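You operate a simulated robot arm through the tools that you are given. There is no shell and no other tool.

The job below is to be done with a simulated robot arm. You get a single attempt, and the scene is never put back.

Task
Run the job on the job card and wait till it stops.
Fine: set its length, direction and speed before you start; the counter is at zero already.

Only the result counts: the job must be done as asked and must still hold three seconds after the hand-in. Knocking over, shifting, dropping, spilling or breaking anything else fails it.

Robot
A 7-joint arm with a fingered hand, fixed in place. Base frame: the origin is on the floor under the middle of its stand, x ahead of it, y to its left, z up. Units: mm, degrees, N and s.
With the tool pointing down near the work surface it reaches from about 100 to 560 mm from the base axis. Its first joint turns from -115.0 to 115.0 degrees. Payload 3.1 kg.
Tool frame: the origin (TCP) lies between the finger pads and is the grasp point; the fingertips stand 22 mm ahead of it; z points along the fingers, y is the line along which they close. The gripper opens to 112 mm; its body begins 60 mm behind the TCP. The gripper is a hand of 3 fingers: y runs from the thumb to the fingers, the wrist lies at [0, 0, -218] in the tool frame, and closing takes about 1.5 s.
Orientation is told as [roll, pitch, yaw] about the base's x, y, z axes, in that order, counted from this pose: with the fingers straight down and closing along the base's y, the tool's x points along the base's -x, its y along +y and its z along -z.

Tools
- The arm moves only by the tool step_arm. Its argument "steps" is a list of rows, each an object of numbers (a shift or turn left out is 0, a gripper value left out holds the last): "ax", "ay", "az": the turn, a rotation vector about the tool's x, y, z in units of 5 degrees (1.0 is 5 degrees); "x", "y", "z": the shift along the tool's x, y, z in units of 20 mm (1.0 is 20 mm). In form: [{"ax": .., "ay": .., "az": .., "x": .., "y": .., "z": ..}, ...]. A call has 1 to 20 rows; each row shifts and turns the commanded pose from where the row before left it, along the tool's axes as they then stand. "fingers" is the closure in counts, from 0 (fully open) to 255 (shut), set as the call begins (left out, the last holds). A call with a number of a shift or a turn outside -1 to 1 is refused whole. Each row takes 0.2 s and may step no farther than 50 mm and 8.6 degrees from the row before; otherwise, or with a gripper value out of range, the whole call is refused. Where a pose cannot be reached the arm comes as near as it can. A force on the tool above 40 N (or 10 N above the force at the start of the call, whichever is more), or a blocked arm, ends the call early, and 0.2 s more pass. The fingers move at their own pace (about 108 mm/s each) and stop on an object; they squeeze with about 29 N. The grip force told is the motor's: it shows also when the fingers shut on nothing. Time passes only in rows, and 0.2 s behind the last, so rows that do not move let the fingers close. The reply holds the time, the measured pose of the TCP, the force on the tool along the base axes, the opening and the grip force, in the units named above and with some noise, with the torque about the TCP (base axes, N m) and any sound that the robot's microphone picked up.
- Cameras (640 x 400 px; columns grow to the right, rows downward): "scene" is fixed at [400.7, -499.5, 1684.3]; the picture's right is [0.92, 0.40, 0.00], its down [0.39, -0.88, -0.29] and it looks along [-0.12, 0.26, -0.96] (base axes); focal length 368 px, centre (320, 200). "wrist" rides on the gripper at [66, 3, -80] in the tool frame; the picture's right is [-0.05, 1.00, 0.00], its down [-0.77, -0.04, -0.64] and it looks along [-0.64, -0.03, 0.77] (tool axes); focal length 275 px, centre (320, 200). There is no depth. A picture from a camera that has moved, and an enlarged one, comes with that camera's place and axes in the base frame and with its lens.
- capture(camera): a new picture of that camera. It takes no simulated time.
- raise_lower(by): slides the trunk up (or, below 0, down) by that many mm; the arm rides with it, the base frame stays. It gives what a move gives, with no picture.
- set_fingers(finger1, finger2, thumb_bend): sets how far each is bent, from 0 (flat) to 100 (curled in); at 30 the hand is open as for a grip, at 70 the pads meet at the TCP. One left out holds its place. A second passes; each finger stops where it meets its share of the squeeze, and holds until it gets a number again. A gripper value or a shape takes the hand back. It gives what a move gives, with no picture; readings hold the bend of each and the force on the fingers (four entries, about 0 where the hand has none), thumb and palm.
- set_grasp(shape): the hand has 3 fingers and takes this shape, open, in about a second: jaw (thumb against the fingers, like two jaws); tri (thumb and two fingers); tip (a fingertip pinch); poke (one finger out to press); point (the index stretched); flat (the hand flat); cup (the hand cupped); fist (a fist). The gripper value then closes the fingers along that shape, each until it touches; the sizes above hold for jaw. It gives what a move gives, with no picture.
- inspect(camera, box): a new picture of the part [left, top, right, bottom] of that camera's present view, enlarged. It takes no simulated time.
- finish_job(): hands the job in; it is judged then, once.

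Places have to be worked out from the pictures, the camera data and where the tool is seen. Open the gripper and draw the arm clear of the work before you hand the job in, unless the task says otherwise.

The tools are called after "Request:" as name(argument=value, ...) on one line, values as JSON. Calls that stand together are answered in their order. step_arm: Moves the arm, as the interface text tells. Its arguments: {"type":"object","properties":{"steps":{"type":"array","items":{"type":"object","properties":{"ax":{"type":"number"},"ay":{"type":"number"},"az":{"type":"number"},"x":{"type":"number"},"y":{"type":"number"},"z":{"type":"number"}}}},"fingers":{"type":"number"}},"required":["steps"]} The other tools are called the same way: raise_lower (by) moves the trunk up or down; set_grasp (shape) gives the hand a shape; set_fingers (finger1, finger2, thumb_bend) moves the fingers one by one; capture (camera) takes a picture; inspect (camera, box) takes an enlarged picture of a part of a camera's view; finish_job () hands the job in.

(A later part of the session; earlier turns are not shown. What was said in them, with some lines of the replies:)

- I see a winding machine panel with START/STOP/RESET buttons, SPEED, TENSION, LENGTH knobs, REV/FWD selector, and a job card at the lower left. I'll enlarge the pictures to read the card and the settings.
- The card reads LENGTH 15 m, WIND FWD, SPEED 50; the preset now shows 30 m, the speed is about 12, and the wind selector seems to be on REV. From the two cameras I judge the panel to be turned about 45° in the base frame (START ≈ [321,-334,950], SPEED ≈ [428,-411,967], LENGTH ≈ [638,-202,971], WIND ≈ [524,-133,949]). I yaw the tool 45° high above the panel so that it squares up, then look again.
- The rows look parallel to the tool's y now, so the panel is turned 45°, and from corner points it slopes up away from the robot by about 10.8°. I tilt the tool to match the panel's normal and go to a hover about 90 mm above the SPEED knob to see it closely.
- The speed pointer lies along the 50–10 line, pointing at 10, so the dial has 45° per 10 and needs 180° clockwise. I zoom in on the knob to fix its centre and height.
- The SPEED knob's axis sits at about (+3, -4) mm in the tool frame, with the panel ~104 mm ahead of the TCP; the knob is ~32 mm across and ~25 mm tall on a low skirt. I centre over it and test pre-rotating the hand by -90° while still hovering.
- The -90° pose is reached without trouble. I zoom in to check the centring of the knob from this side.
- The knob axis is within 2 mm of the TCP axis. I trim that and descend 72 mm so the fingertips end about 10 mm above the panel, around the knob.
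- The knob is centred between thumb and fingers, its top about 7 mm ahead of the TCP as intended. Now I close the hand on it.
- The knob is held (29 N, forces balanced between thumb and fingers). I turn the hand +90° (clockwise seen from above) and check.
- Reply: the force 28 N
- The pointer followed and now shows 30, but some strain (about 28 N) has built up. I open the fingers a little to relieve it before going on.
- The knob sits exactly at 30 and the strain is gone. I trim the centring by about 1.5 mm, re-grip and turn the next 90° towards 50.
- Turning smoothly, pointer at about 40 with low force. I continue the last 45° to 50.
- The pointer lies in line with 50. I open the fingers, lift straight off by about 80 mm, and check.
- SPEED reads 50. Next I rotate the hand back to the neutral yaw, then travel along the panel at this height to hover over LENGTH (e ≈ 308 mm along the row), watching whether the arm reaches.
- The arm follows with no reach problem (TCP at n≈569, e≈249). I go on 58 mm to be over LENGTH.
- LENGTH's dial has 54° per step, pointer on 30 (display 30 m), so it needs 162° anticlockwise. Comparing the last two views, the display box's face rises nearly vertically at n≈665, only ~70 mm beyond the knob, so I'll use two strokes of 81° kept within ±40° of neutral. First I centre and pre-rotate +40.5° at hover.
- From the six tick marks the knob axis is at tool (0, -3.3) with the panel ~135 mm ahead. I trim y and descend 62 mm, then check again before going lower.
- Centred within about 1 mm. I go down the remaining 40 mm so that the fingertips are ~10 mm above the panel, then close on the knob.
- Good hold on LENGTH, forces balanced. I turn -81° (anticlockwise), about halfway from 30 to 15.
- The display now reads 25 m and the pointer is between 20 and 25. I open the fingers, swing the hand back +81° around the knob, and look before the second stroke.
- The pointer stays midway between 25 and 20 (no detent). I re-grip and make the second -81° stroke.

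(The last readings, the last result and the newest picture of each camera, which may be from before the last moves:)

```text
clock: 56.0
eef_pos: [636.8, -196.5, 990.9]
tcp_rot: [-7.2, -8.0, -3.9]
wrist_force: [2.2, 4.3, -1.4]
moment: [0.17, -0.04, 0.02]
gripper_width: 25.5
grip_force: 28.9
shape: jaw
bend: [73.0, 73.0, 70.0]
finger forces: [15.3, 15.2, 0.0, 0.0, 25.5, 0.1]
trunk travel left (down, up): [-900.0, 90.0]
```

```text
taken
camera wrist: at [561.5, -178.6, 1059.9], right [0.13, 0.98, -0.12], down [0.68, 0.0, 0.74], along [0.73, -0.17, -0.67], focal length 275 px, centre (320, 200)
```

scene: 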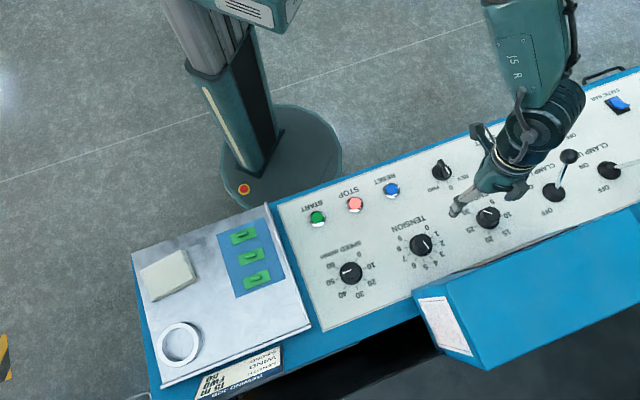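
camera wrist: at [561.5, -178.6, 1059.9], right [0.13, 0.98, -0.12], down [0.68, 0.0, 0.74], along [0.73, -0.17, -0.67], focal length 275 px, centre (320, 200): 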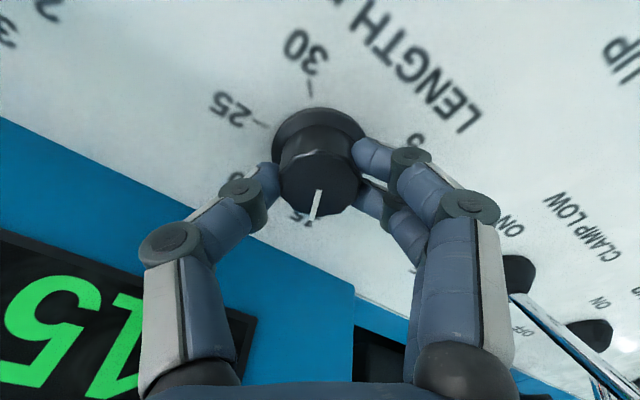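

The display now reads 15 and the pointer lies towards 15. I release, lift 100 mm straight off and swing the hand back to neutral to verify.

Request:
step_arm(steps=[{}, {}, {}, {}, {}], fingers=60)

Request:
step_arm(steps=[{"z": -1}, {"z": -1}, {"z": -1}, {"z": -1}, {"z": -1}, {"az": 1}, {"az": 1}, {"az": 1}, {"az": 1}, {"az": 1}, {"az": 1}, {"az": 1}, {"az": 1}, {"az": 0.1}, {}])

Request:
capture(camera="wrist")

Request:
inspect(camera="wrist", box=[220, 10, 420, 150])

```text
clock: 57.2
eef_pos: [635.6, -198.1, 991.1]
tcp_rot: [-7.2, -8.3, -3.9]
wrist_force: [-0.2, 0.4, 0.6]
moment: [0.03, 0.01, 0.03]
gripper_width: 85.3
grip_force: 0.0
shape: jaw
bend: [63.0, 63.0, 59.0]
finger forces: [0.0, 0.1, 0.1, 0.0, 0.1, 0.0]
trunk travel left (down, up): [-900.0, 90.0]
```

```text
clock: 60.4
eef_pos: [621.5, -185.8, 1088.3]
tcp_rot: [0.0, -10.8, -45.1]
wrist_force: [-1.2, 0.2, -0.2]
moment: [0.01, -0.03, -0.01]
gripper_width: 85.2
grip_force: 0.0
shape: jaw
bend: [63.0, 63.0, 59.0]
finger forces: [0.1, 0.0, 0.0, 0.0, 0.1, 0.0]
trunk travel left (down, up): [-900.0, 90.0]
```

```text
taken
camera wrist: at [569.0, -126.4, 1155.1], right [0.74, 0.67, 0.01], down [0.43, -0.48, 0.77], along [0.52, -0.56, -0.64], focal length 275 px, centre (320, 200)
```

wrist: 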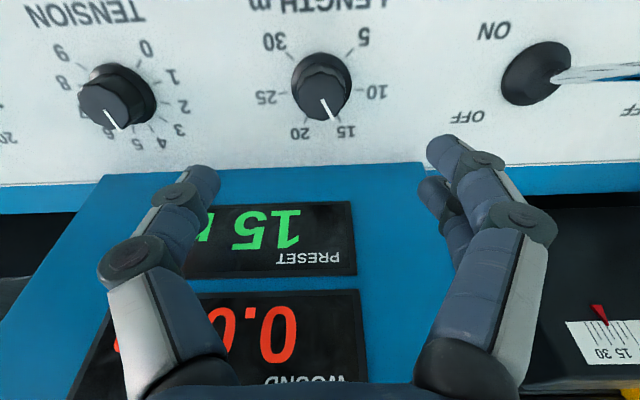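

```text
2.86 times, centred on (320, 80) of wrist
camera zoom: at [569.0, -126.4, 1155.1], right [0.74, 0.67, 0.01], down [0.43, -0.48, 0.77], along [0.52, -0.56, -0.64], focal length 786 px, centre (320, 543)
```

zoom: 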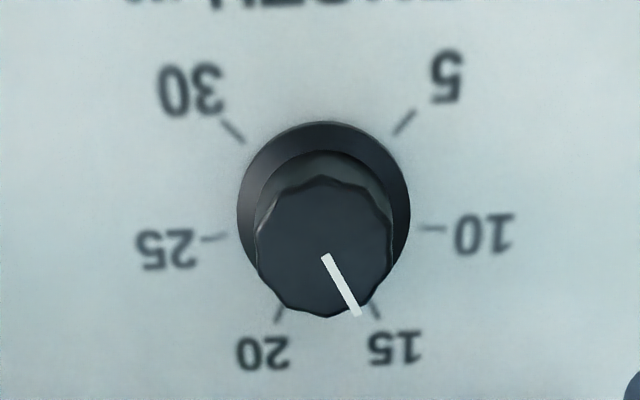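

LENGTH is on 15 and the display shows PRESET 15 m. Next I move, at the same height over the panel, to hover over the WIND (REV/0/FWD) selector at about n 464, e 276.

Request:
step_arm(steps=[{"x": 0.96, "y": -0.235}, {"x": 0.96, "y": -0.235}, {"x": 0.96, "y": -0.235}, {"x": 0.96, "y": -0.235}, {"x": 0.96, "y": -0.235}, {"x": 0.96, "y": -0.235}, {"x": 0.96, "y": -0.235}, {}])

Request:
capture(camera="wrist")

Request:
inspect(camera="wrist", box=[220, 10, 420, 150])

```text
clock: 62.2
eef_pos: [503.8, -115.5, 1063.4]
tcp_rot: [0.0, -10.8, -45.0]
wrist_force: [0.2, -0.2, -1.0]
moment: [-0.01, 0.01, 0.02]
gripper_width: 85.4
grip_force: 0.1
shape: jaw
bend: [63.0, 63.0, 59.0]
finger forces: [0.0, 0.1, 0.1, 0.0, 0.0, 0.0]
trunk travel left (down, up): [-900.0, 90.0]
```

```text
taken
camera wrist: at [451.4, -55.6, 1130.0], right [0.74, 0.67, 0.01], down [0.43, -0.48, 0.77], along [0.52, -0.56, -0.64], focal length 275 px, centre (320, 200)
```

wrist: 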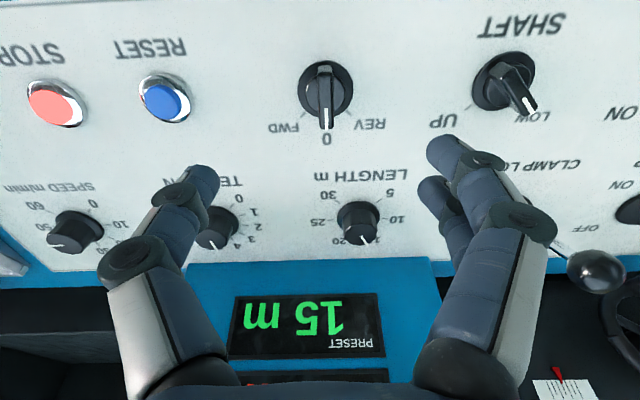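

```text
2.86 times, centred on (320, 80) of wrist
camera zoom: at [451.4, -55.6, 1130.0], right [0.74, 0.67, 0.01], down [0.43, -0.48, 0.77], along [0.52, -0.56, -0.64], focal length 786 px, centre (320, 543)
```

zoom: 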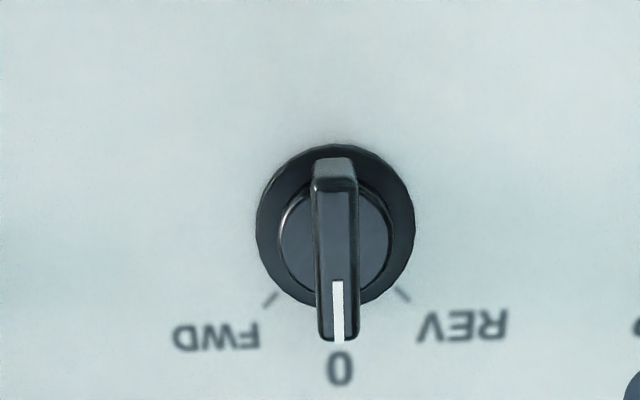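

The selector is on 0; FWD is about 45° clockwise of it. Its pivot is at tool (0, +3.5), bar ~11 mm wide and ~25 mm tall, aligned so that the fingers close on its flats. I centre and descend to about 40 mm above the panel, then look.

Request:
step_arm(steps=[{"x": -0.02, "y": 0.175, "z": 0.9}, {"z": 0.9}, {"z": 0.9}, {"z": 0.9}, {"z": 0.9}, {}])

Request:
capture(camera="wrist")

Request:
inspect(camera="scene", box=[380, 110, 520, 220])

```text
clock: 63.6
eef_pos: [519.8, -124.8, 974.1]
tcp_rot: [0.1, -10.8, -44.9]
wrist_force: [-0.5, 0.4, -0.3]
moment: [-0.01, -0.03, 0.01]
gripper_width: 85.5
grip_force: 0.0
shape: jaw
bend: [62.0, 62.0, 59.0]
finger forces: [0.1, 0.0, 0.0, 0.1, 0.0, 0.0]
trunk travel left (down, up): [-900.0, 90.0]
```

```text
taken
camera wrist: at [467.6, -64.9, 1040.9], right [0.74, 0.67, 0.01], down [0.43, -0.48, 0.77], along [0.52, -0.56, -0.64], focal length 275 px, centre (320, 200)
```

wrist: 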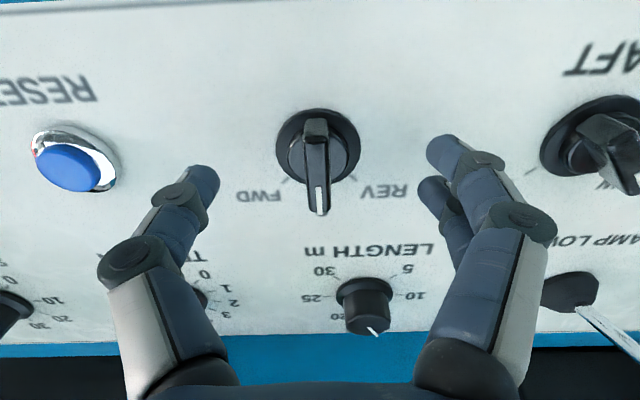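

```text
3.64 times, centred on (450, 165) of scene
camera zoom: at [400.7, -499.5, 1684.3], right [0.92, 0.4, 0.0], down [0.39, -0.88, -0.29], along [-0.12, 0.26, -0.96], focal length 1337 px, centre (-153, 327)
```

zoom: 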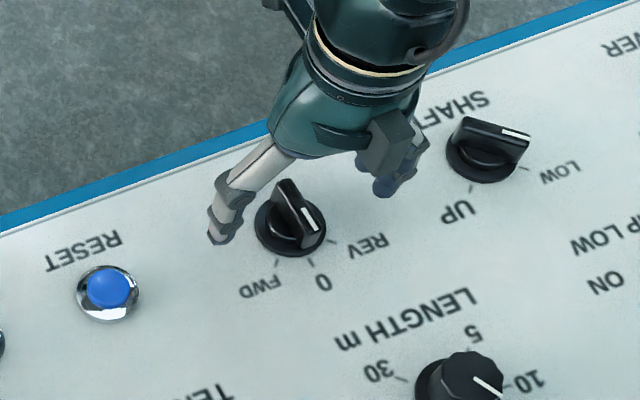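

The selector's bar is centred between thumb and fingers. I lower another 6 mm and close on the bar.

Request:
step_arm(steps=[{"z": 0.3}, {}])

Request:
step_arm(steps=[{}, {}, {}, {}, {}, {}, {}, {}], fingers=255)

Request:
capture(camera="wrist")

Request:
inspect(camera="wrist", box=[220, 90, 420, 230])

```text
clock: 64.2
eef_pos: [520.5, -122.7, 968.1]
tcp_rot: [0.0, -10.8, -45.0]
wrist_force: [0.5, -0.4, 0.8]
moment: [-0.02, -0.02, -0.03]
gripper_width: 85.3
grip_force: 0.1
shape: jaw
bend: [62.0, 62.0, 59.0]
finger forces: [0.0, 0.0, 0.0, 0.0, 0.0, 0.1]
trunk travel left (down, up): [-900.0, 90.0]
```

```text
clock: 66.0
eef_pos: [521.9, -123.9, 967.3]
tcp_rot: [0.0, -10.8, -45.0]
wrist_force: [-0.2, 0.6, -3.0]
moment: [0.03, -0.04, -0.02]
gripper_width: 5.9
grip_force: 29.3
shape: jaw
bend: [71.0, 70.0, 70.0]
finger forces: [12.7, 12.9, 0.1, 0.0, 25.7, 0.0]
trunk travel left (down, up): [-900.0, 90.0]
```

```text
taken
camera wrist: at [468.1, -64.4, 1034.8], right [0.74, 0.67, 0.01], down [0.43, -0.48, 0.77], along [0.52, -0.56, -0.64], focal length 275 px, centre (320, 200)
```

wrist: 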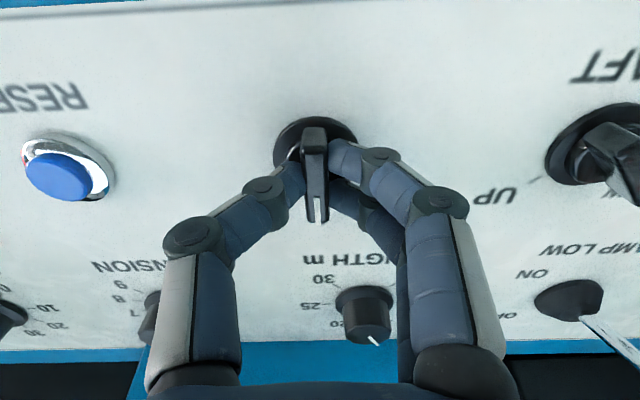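

```text
2.86 times, centred on (320, 160) of wrist
camera zoom: at [468.1, -64.4, 1034.8], right [0.74, 0.67, 0.01], down [0.43, -0.48, 0.77], along [0.52, -0.56, -0.64], focal length 786 px, centre (320, 314)
```

zoom: 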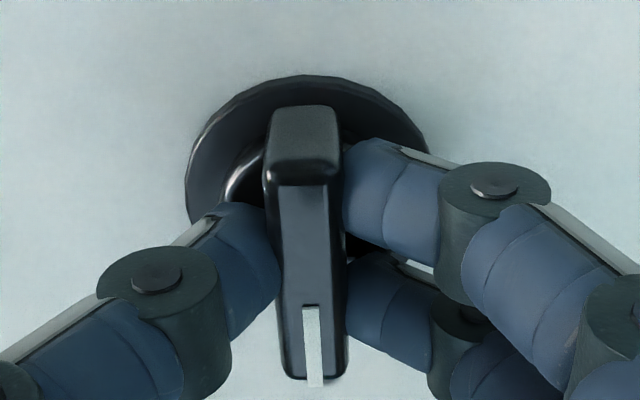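

The bar is held between thumb and both fingers. I turn +40° clockwise towards FWD and check.

Request:
step_arm(steps=[{"az": 1}, {"az": 1}, {"az": 1}, {"az": 1}, {"az": 1}, {"az": 1}, {"az": 1}, {"az": 1}, {}])

Request:
capture(camera="wrist")

Request:
inspect(camera="wrist", box=[220, 90, 420, 230])

```text
clock: 68.0
eef_pos: [523.7, -123.7, 968.0]
tcp_rot: [6.9, -8.3, -85.5]
wrist_force: [2.6, 8.2, -8.4]
moment: [0.16, -0.06, -0.01]
gripper_width: 5.0
grip_force: 29.3
shape: jaw
bend: [70.0, 70.0, 70.0]
finger forces: [14.6, 13.1, 0.1, 0.0, 25.2, 0.1]
trunk travel left (down, up): [-900.0, 90.0]
```

```text
taken
camera wrist: at [511.6, -47.6, 1038.7], right [0.99, 0.05, 0.13], down [-0.06, -0.68, 0.73], along [0.12, -0.73, -0.67], focal length 275 px, centre (320, 200)
```

wrist: 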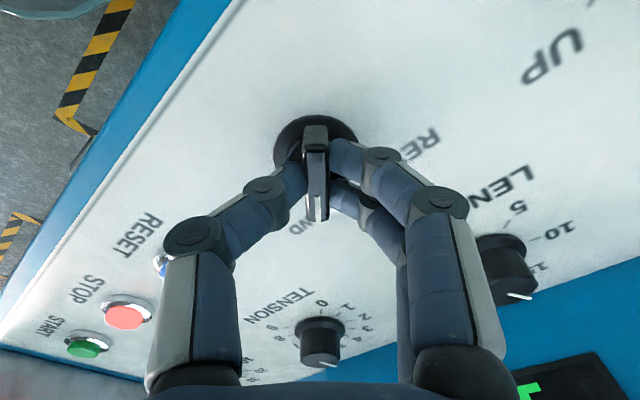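

```text
2.86 times, centred on (320, 160) of wrist
camera zoom: at [511.6, -47.6, 1038.7], right [0.99, 0.05, 0.13], down [-0.06, -0.68, 0.73], along [0.12, -0.73, -0.67], focal length 786 px, centre (320, 314)
```

zoom: 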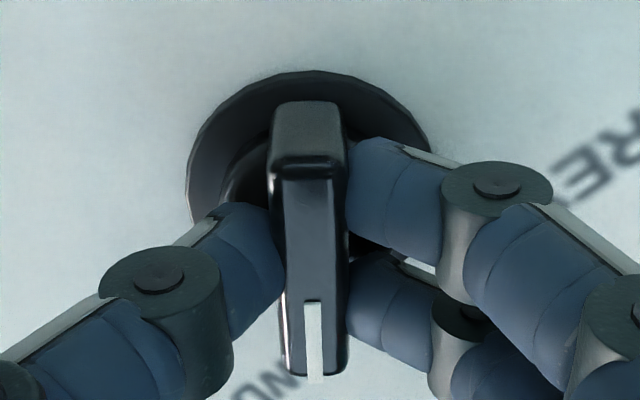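

The bar followed; I release it here to see where it sits against the FWD tick.

Request:
step_arm(steps=[{}, {}, {}, {}, {}], fingers=60)

Request:
inspect(camera="wrist", box=[220, 90, 420, 230])

Request:
inspect(camera="scene", box=[380, 110, 520, 220])

```text
clock: 69.2
eef_pos: [522.4, -124.7, 968.5]
tcp_rot: [7.0, -8.3, -85.4]
wrist_force: [0.1, 0.0, 0.0]
moment: [0.02, -0.02, 0.02]
gripper_width: 85.4
grip_force: 0.1
shape: jaw
bend: [63.0, 63.0, 59.0]
finger forces: [0.0, 0.1, 0.0, 0.1, 0.0, 0.1]
trunk travel left (down, up): [-900.0, 90.0]
```

```text
2.86 times, centred on (320, 160) of wrist
camera zoom: at [510.4, -49.0, 1039.3], right [0.99, 0.05, 0.13], down [-0.06, -0.68, 0.73], along [0.12, -0.73, -0.67], focal length 786 px, centre (320, 314)
```

zoom: 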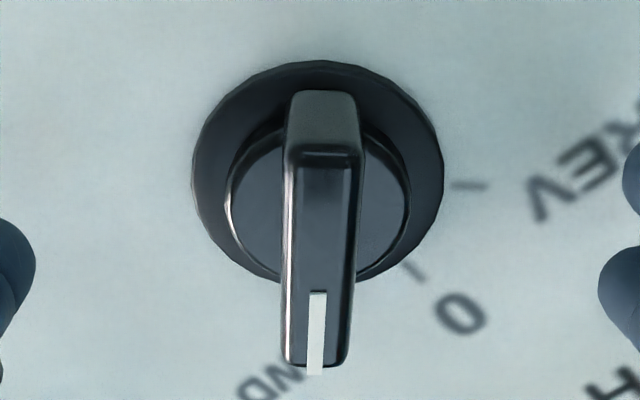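

```text
3.64 times, centred on (450, 165) of scene
camera zoom: at [400.7, -499.5, 1684.3], right [0.92, 0.4, 0.0], down [0.39, -0.88, -0.29], along [-0.12, 0.26, -0.96], focal length 1337 px, centre (-153, 327)
```

zoom: 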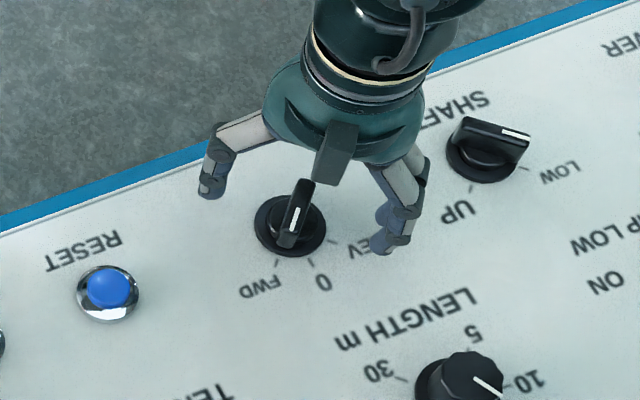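

On release the bar swung on a few degrees by itself, apparently snapping into the FWD detent. I lift off 100 mm, turn back to neutral, and verify.

Request:
step_arm(steps=[{"z": -1}, {"z": -1}, {"z": -1}, {"z": -1}, {"z": -1}, {"az": -1}, {"az": -1}, {"az": -1}, {"az": -1}, {"az": -1}, {"az": -1}, {"az": -1}, {"az": -1}, {}])

Request:
capture(camera="wrist")

Request:
inspect(camera="wrist", box=[220, 10, 420, 150])

Request:
inspect(camera="scene", box=[380, 110, 520, 220])

```text
clock: 72.2
eef_pos: [507.6, -112.2, 1066.5]
tcp_rot: [0.0, -10.7, -45.0]
wrist_force: [0.7, 0.9, 0.0]
moment: [0.0, -0.01, -0.01]
gripper_width: 85.7
grip_force: 0.0
shape: jaw
bend: [62.0, 62.0, 59.0]
finger forces: [0.1, 0.0, 0.1, 0.0, 0.0, 0.0]
trunk travel left (down, up): [-900.0, 90.0]
```

```text
taken
camera wrist: at [453.6, -52.9, 1134.1], right [0.74, 0.68, 0.01], down [0.43, -0.48, 0.77], along [0.52, -0.56, -0.64], focal length 275 px, centre (320, 200)
```

wrist: 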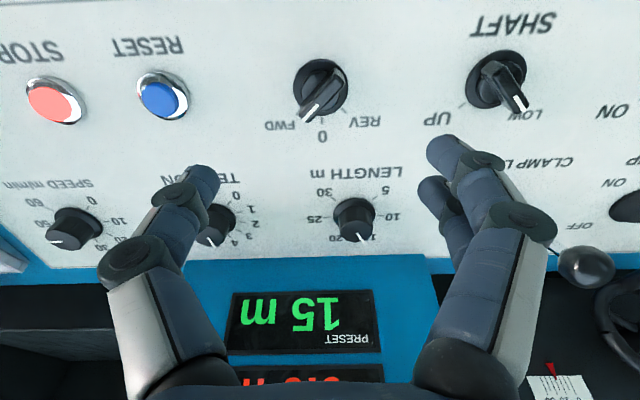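

```text
2.86 times, centred on (320, 80) of wrist
camera zoom: at [453.6, -52.9, 1134.1], right [0.74, 0.68, 0.01], down [0.43, -0.48, 0.77], along [0.52, -0.56, -0.64], focal length 786 px, centre (320, 543)
```

zoom: 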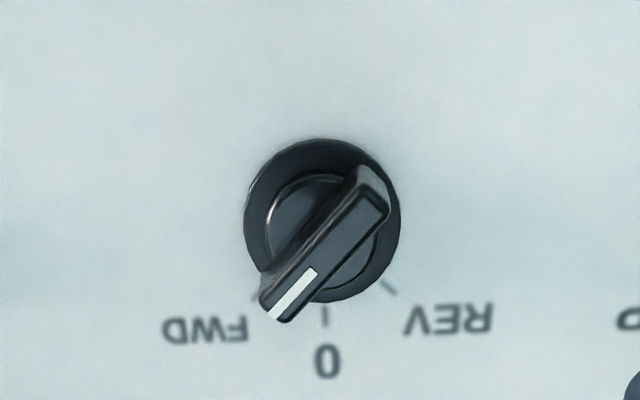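

```text
3.64 times, centred on (450, 165) of scene
camera zoom: at [400.7, -499.5, 1684.3], right [0.92, 0.4, 0.0], down [0.39, -0.88, -0.29], along [-0.12, 0.26, -0.96], focal length 1337 px, centre (-153, 327)
```

zoom: 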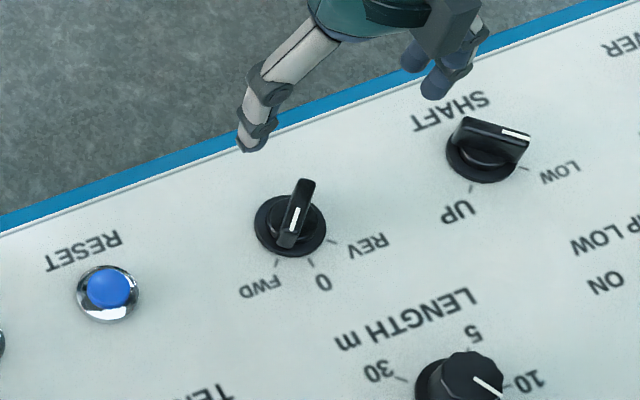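

All three settings check out: LENGTH 15 m, WIND on FWD, SPEED 50. I now travel 289 mm along the row towards START at this height.

Request:
step_arm(steps=[{"y": -0.963}, {"y": -0.963}, {"y": -0.963}, {"y": -0.963}, {"y": -0.963}, {"y": -0.963}, {"y": -0.963}, {"y": -0.963}, {"y": -0.963}, {"y": -0.963}, {"y": -0.963}, {"y": -0.963}, {"y": -0.963}, {"y": -0.963}, {"y": -0.963}, {}])

Request:
set_grasp(shape="poke")

Request:
capture(camera="wrist")

Request:
capture(camera="scene")

```text
clock: 75.6
eef_pos: [304.5, -317.3, 1068.9]
tcp_rot: [-0.2, -10.7, -44.9]
wrist_force: [-0.1, -0.6, 0.2]
moment: [-0.04, 0.02, 0.0]
gripper_width: 85.3
grip_force: 0.0
shape: jaw
bend: [62.0, 62.0, 59.0]
finger forces: [0.1, 0.0, 0.1, 0.0, 0.1, 0.0]
trunk travel left (down, up): [-900.0, 90.0]
```

```text
clock: 76.5
eef_pos: [304.2, -317.2, 1068.3]
tcp_rot: [0.1, -10.8, -44.8]
wrist_force: [-0.2, 0.4, -0.2]
moment: [-0.01, -0.01, -0.02]
gripper_width: 0.1
grip_force: 0.0
shape: poke
bend: [100.0, 100.0, 46.0]
finger forces: [0.0, 0.1, 0.0, 0.0, 0.1, 0.1]
trunk travel left (down, up): [-900.0, 90.0]
```

```text
taken
camera wrist: at [249.7, -258.1, 1135.7], right [0.74, 0.67, 0.01], down [0.43, -0.48, 0.77], along [0.52, -0.56, -0.64], focal length 275 px, centre (320, 200)
```

wrist: 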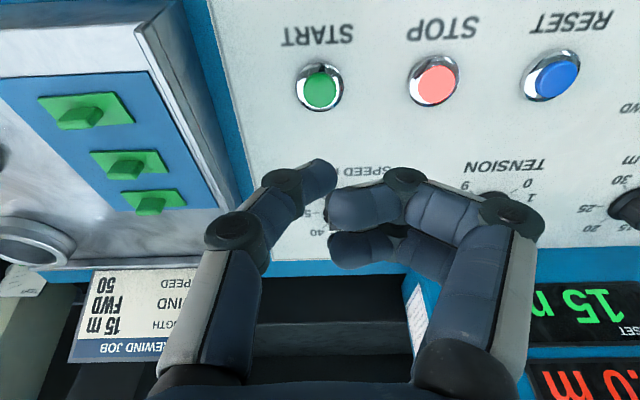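

```text
taken
```

scene: 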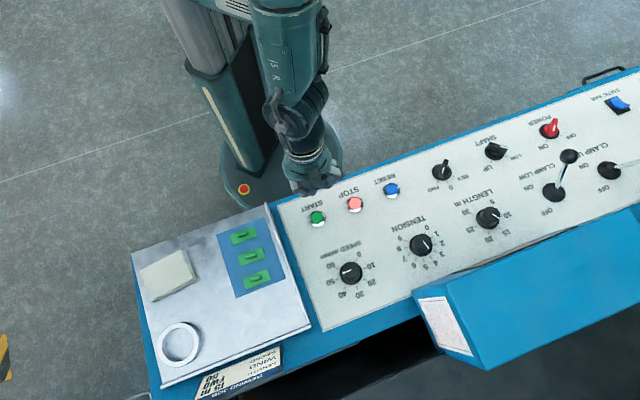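

In "poke" shape the thumb's tip sticks out near the tool axis (about 18–20 mm ahead of the TCP) while the two fingers are curled behind it. I zoom in on START and the tip to measure the offset.

Request:
inspect(camera="wrist", box=[220, 40, 420, 200])

Request:
inspect(camera="scene", box=[260, 130, 420, 240])

```text
2.50 times, centred on (320, 120) of wrist
camera zoom: at [249.7, -258.1, 1135.7], right [0.74, 0.67, 0.01], down [0.43, -0.48, 0.77], along [0.52, -0.56, -0.64], focal length 688 px, centre (320, 400)
```

zoom: 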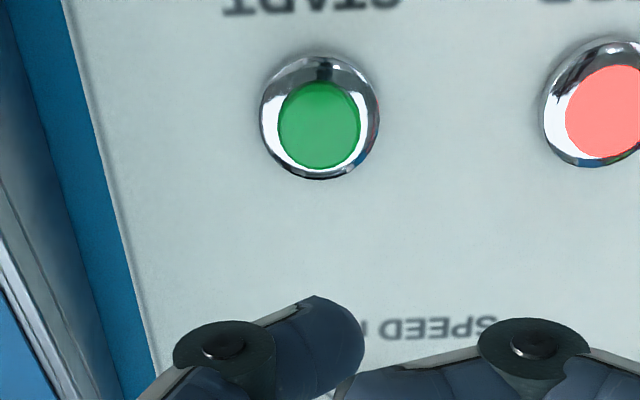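

```text
3.64 times, centred on (340, 185) of scene
camera zoom: at [400.7, -499.5, 1684.3], right [0.92, 0.4, 0.0], down [0.39, -0.88, -0.29], along [-0.12, 0.26, -0.96], focal length 1337 px, centre (247, 254)
```

zoom: 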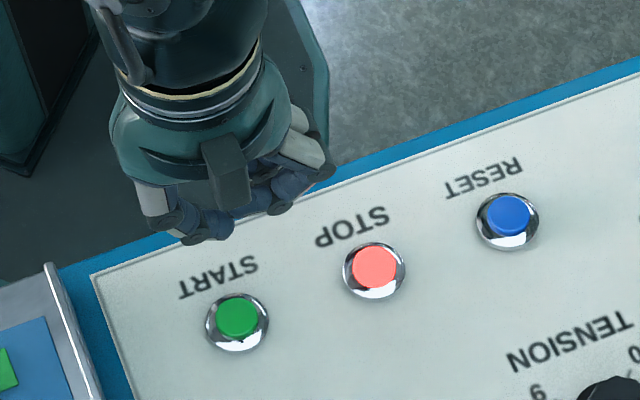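

START's cap is at tool (-1, 0, +126) and the thumb's tip at about (0, +2, +21). I align the tip and descend 95 mm, stopping some 10 mm short of the button.

Request:
step_arm(steps=[{"x": -0.04, "y": -0.12, "z": 0.95}, {"z": 0.95}, {"z": 0.95}, {"z": 0.95}, {"z": 0.95}, {}])

Request:
capture(camera="wrist")

Request:
inspect(camera="wrist", box=[220, 90, 420, 250])

Request:
inspect(camera="scene", box=[260, 150, 420, 260])

```text
clock: 77.9
eef_pos: [315.7, -334.6, 974.9]
tcp_rot: [0.0, -10.8, -44.9]
wrist_force: [0.2, 1.0, 0.3]
moment: [0.01, -0.01, 0.0]
gripper_width: 0.0
grip_force: 0.2
shape: poke
bend: [100.0, 100.0, 46.0]
finger forces: [0.0, 0.1, 0.0, 0.1, 0.0, 0.0]
trunk travel left (down, up): [-900.0, 90.0]
```

```text
taken
camera wrist: at [262.0, -275.0, 1041.3], right [0.74, 0.67, 0.01], down [0.43, -0.48, 0.77], along [0.52, -0.56, -0.64], focal length 275 px, centre (320, 200)
```

wrist: 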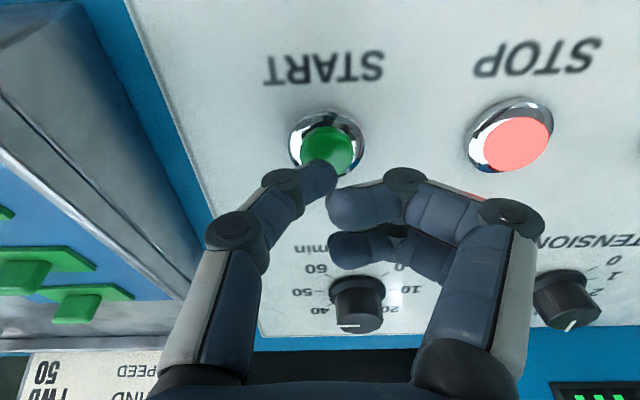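

```text
2.50 times, centred on (320, 170) of wrist
camera zoom: at [262.0, -275.0, 1041.3], right [0.74, 0.67, 0.01], down [0.43, -0.48, 0.77], along [0.52, -0.56, -0.64], focal length 688 px, centre (320, 275)
```

zoom: 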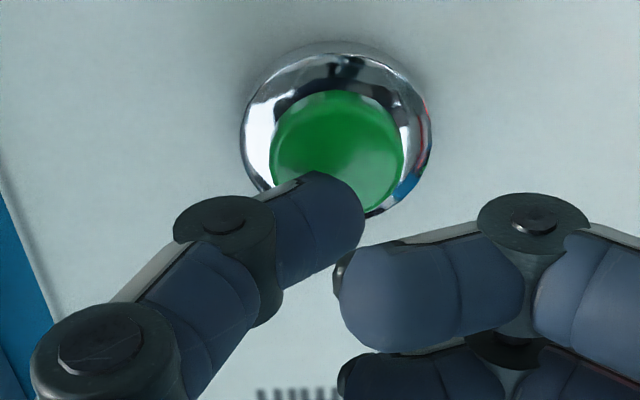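

```text
3.64 times, centred on (340, 205) of scene
camera zoom: at [400.7, -499.5, 1684.3], right [0.92, 0.4, 0.0], down [0.39, -0.88, -0.29], along [-0.12, 0.26, -0.96], focal length 1337 px, centre (247, 182)
```

zoom: 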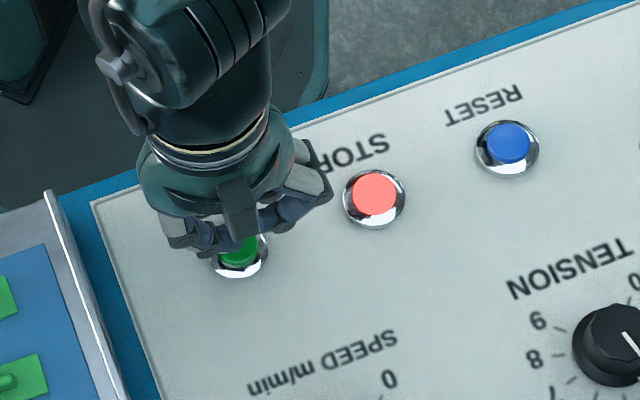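

The tip is about 8 mm above the cap and roughly 3.5 mm off its centre in x. I trim that and press slowly.

Request:
step_arm(steps=[{"x": 0.175, "y": 0.04}, {"z": 0.2}, {"z": 0.1}, {"z": 0.1}, {"z": 0.1}, {}])

Request:
inspect(camera="wrist", box=[220, 90, 420, 250])

```text
clock: 79.3
eef_pos: [315.0, -330.5, 963.6]
tcp_rot: [-0.1, -10.8, -45.0]
wrist_force: [-1.6, 0.7, 5.1]
moment: [-0.04, 0.03, -0.02]
gripper_width: 0.0
grip_force: 0.1
shape: poke
bend: [100.0, 100.0, 46.0]
finger forces: [0.1, 0.0, 0.1, 0.0, 4.1, 0.0]
trunk travel left (down, up): [-900.0, 90.0]
heard: click
```

```text
2.50 times, centred on (320, 170) of wrist
camera zoom: at [260.8, -271.6, 1031.2], right [0.74, 0.67, 0.01], down [0.43, -0.48, 0.77], along [0.52, -0.56, -0.64], focal length 688 px, centre (320, 275)
```

zoom: 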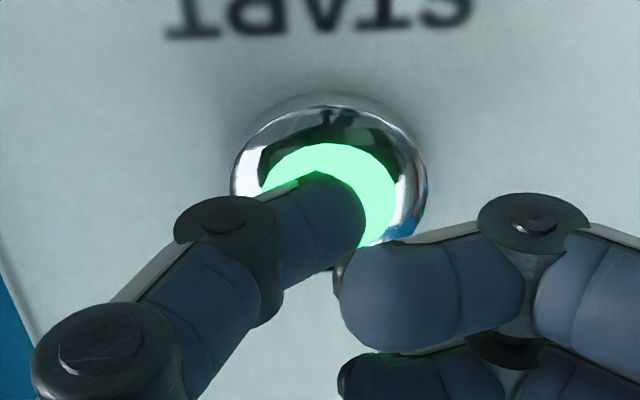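

A click was heard and START lit up green. I back off straight away from the panel and move to where the wrist camera can see the counter.

Request:
step_arm(steps=[{"z": -0.5}, {"z": -1}, {"z": -1}, {"z": -1}, {"z": -1}, {"z": -1}, {"z": -1}, {"y": 0.5, "z": -1}, {"y": 1}, {"y": 1}, {"y": 1}, {"y": 1}, {"y": 1}, {}])

Request:
capture(camera="wrist")

Request:
capture(camera="scene")

```text
clock: 82.3
eef_pos: [371.5, -246.6, 1100.6]
tcp_rot: [0.0, -10.8, -45.0]
wrist_force: [-0.5, 1.1, -0.6]
moment: [-0.01, 0.0, 0.0]
gripper_width: 0.1
grip_force: 0.0
shape: poke
bend: [100.0, 100.0, 46.0]
finger forces: [0.0, 0.1, 0.1, 0.1, 0.0, 0.0]
out of reach, approached as far as the arm can: row 7, 8
trunk travel left (down, up): [-900.0, 90.0]
```

```text
taken
camera wrist: at [317.6, -187.3, 1167.9], right [0.74, 0.67, 0.01], down [0.43, -0.48, 0.77], along [0.52, -0.56, -0.64], focal length 275 px, centre (320, 200)
```

wrist: 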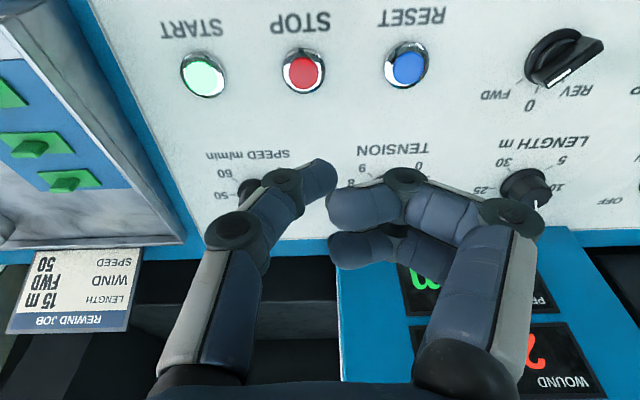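

```text
taken
```

scene: 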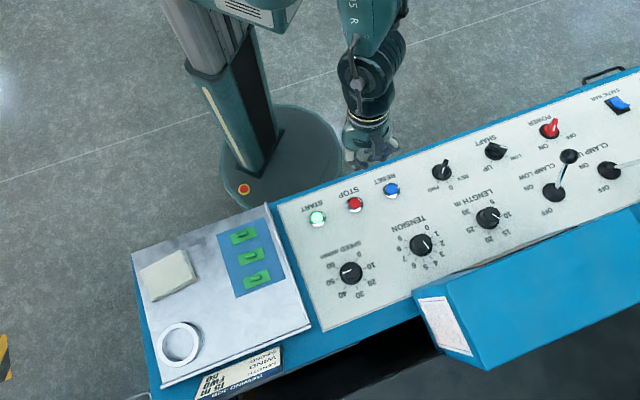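

The machine is running: START lit, STOP lamp out, counter past 2 m. I put the hand back to its open shape and let time pass clear of the panel.

Request:
set_grasp(shape="jaw")

Request:
step_arm(steps=[{"y": 0.8}, {"y": 0.8}, {"y": 0.8}, {}, {}, {}, {}, {}, {}, {}, {}, {}, {}, {}, {}])

Request:
capture(camera="wrist")

```text
clock: 83.2
eef_pos: [373.3, -245.8, 1100.4]
tcp_rot: [0.0, -10.8, -44.9]
wrist_force: [0.1, -0.4, 0.5]
moment: [0.0, 0.01, 0.0]
gripper_width: 112.1
grip_force: 0.1
shape: jaw
bend: [30.0, 30.0, 30.0]
finger forces: [0.0, 0.0, 0.0, 0.0, 0.1, 0.0]
trunk travel left (down, up): [-900.0, 90.0]
```

```text
clock: 86.4
eef_pos: [405.9, -212.4, 1100.7]
tcp_rot: [0.0, -10.8, -45.0]
wrist_force: [1.6, 0.2, -0.5]
moment: [0.02, -0.02, 0.02]
gripper_width: 111.8
grip_force: 0.0
shape: jaw
bend: [30.0, 30.0, 30.0]
finger forces: [0.1, 0.0, 0.0, 0.0, 0.1, 0.1]
trunk travel left (down, up): [-900.0, 90.0]
```

```text
taken
camera wrist: at [351.6, -154.3, 1167.0], right [0.74, 0.67, 0.01], down [0.43, -0.48, 0.77], along [0.52, -0.56, -0.64], focal length 275 px, centre (320, 200)
```

wrist: 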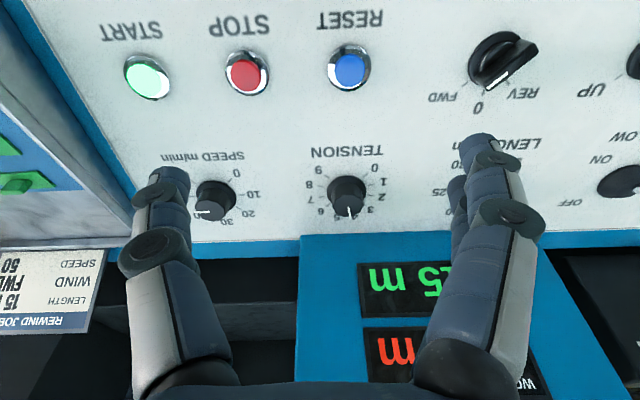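

Still running with the settings intact. I shift sideways a bit so the counter comes into view between the fingers, and keep waiting.

Request:
step_arm(steps=[{"y": 1}, {"y": 1}, {"y": 1}, {"y": 1}, {"y": 1}, {}, {}, {}, {}, {}, {}, {}, {}, {}, {}])

Request:
capture(camera="wrist")

```text
clock: 89.6
eef_pos: [475.3, -142.3, 1098.8]
tcp_rot: [0.0, -10.8, -44.9]
wrist_force: [0.8, -0.3, 0.4]
moment: [-0.01, 0.02, -0.01]
gripper_width: 111.8
grip_force: 0.0
shape: jaw
bend: [30.0, 30.0, 30.0]
finger forces: [0.0, 0.0, 0.0, 0.1, 0.0, 0.0]
trunk travel left (down, up): [-900.0, 90.0]
```

```text
taken
camera wrist: at [421.4, -83.6, 1165.4], right [0.74, 0.67, 0.01], down [0.43, -0.48, 0.77], along [0.52, -0.56, -0.64], focal length 275 px, centre (320, 200)
```

wrist: 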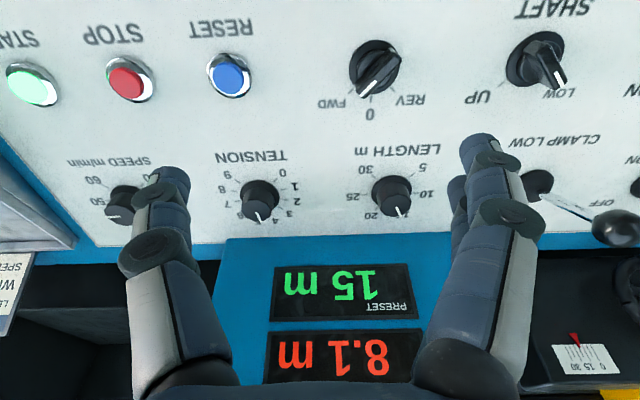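

The counter reads 8.1 m of 15 m, in step with 50 m/min. I wait without moving.

Request:
step_arm(steps=[{}, {}, {}, {}, {}, {}, {}, {}, {}, {}, {}, {}, {}, {}, {}, {}, {}, {}, {}, {}])

Request:
step_arm(steps=[{}, {}, {}, {}, {}, {}, {}, {}, {}, {}, {}, {}, {}, {}, {}, {}, {}, {}, {}, {}])

Request:
capture(camera="wrist")

```text
clock: 93.8
eef_pos: [476.5, -141.9, 1098.9]
tcp_rot: [0.0, -10.8, -44.9]
wrist_force: [-0.9, 0.5, 0.7]
moment: [0.0, 0.06, 0.0]
gripper_width: 111.8
grip_force: 0.1
shape: jaw
bend: [30.0, 30.0, 30.0]
finger forces: [0.0, 0.0, 0.0, 0.0, 0.0, 0.1]
trunk travel left (down, up): [-900.0, 90.0]
```

```text
clock: 98.0
eef_pos: [474.3, -143.0, 1098.9]
tcp_rot: [0.0, -10.8, -45.0]
wrist_force: [0.9, 0.2, 0.1]
moment: [-0.02, 0.0, 0.01]
gripper_width: 111.8
grip_force: 0.0
shape: jaw
bend: [30.0, 30.0, 30.0]
finger forces: [0.0, 0.0, 0.0, 0.0, 0.0, 0.1]
trunk travel left (down, up): [-900.0, 90.0]
```

```text
taken
camera wrist: at [421.4, -83.6, 1165.4], right [0.74, 0.67, 0.01], down [0.43, -0.48, 0.77], along [0.52, -0.56, -0.64], focal length 275 px, centre (320, 200)
```

wrist: 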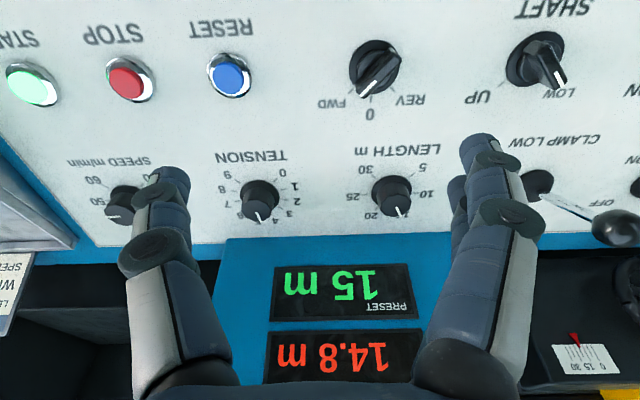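

14.8 m wound; it is about to stop. I wait a little more.

Request:
step_arm(steps=[{}, {}, {}, {}, {}, {}, {}, {}, {}, {}])

Request:
capture(camera="wrist")

```text
clock: 100.2
eef_pos: [475.1, -141.4, 1097.7]
tcp_rot: [0.0, -10.8, -44.9]
wrist_force: [-0.3, -0.1, 0.3]
moment: [-0.01, 0.0, -0.02]
gripper_width: 111.7
grip_force: 0.0
shape: jaw
bend: [30.0, 30.0, 30.0]
finger forces: [0.0, 0.1, 0.0, 0.1, 0.0, 0.1]
trunk travel left (down, up): [-900.0, 90.0]
```

```text
taken
camera wrist: at [421.4, -83.6, 1165.4], right [0.74, 0.67, 0.01], down [0.43, -0.48, 0.77], along [0.52, -0.56, -0.64], focal length 275 px, centre (320, 200)
```

wrist: 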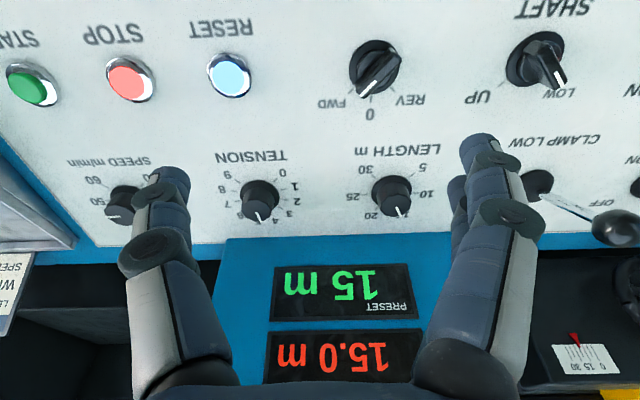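

The job has run and stopped at 15.0 m: START is out, STOP and RESET lamps are lit. The hand is open and free; I raise the trunk to draw the arm well clear of the panel.

Request:
raise_lower(by=80)

Request:
capture(camera="scene")

Request:
capture(camera="wrist")

```text
clock: 101.4
eef_pos: [475.0, -141.6, 1178.1]
tcp_rot: [0.0, -10.8, -45.0]
wrist_force: [1.1, 0.6, -0.2]
moment: [0.0, 0.04, -0.03]
gripper_width: 111.7
grip_force: 0.2
shape: jaw
bend: [30.0, 30.0, 30.0]
finger forces: [0.0, 0.1, 0.1, 0.0, 0.1, 0.0]
trunk travel left (down, up): [-980.0, 10.0]
```

```text
taken
```

scene: 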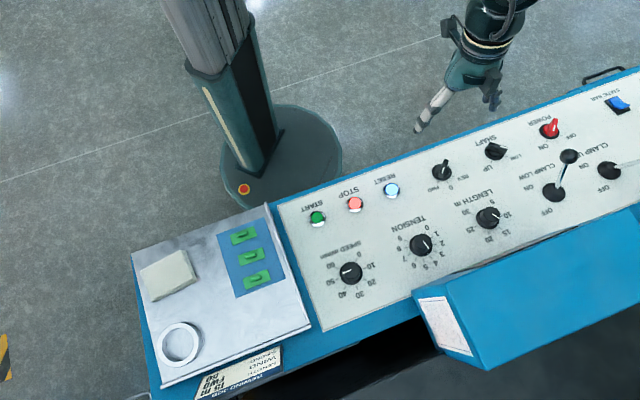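

```text
taken
camera wrist: at [421.5, -83.6, 1245.4], right [0.74, 0.67, 0.01], down [0.43, -0.48, 0.77], along [0.52, -0.56, -0.64], focal length 275 px, centre (320, 200)
```

wrist: 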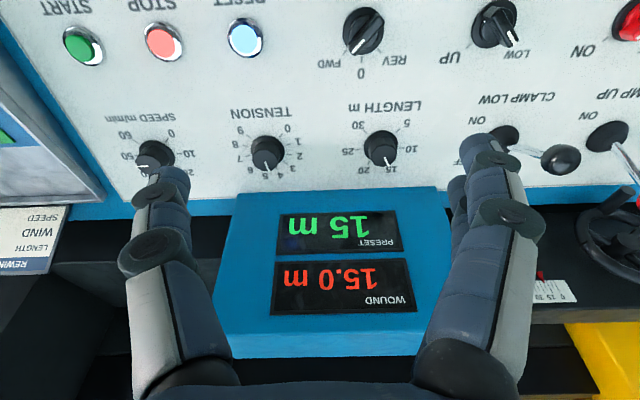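

The counter stands at 15.0 m with preset 15 m, WIND on FWD and SPEED on 50; the machine has stopped, nothing else was moved, and the arm is clear with the hand open. I hand the job in.

Request:
finish_job()

```text
The job is handed in.
```

The rewind job ran and stopped by itself at 15.0 m, matching the card, and I have handed it in.

- **Settings from the card:** I set LENGTH to 15 m (the preset display confirmed it), WIND to FWD and SPEED to 50 before pressing START.
- **Run:** START clicked and lit, and the counter rose from zero at a rate consistent with 50 m/min. When it stopped, the START lamp went out and the STOP and RESET lamps came on.
- **Rest of the panel:** I saw no other control move. I did not press RESET, so the counter still shows 15.0 m.
- **Arm:** The hand is open, and I raised the trunk 80 mm to keep the arm clear of the panel.
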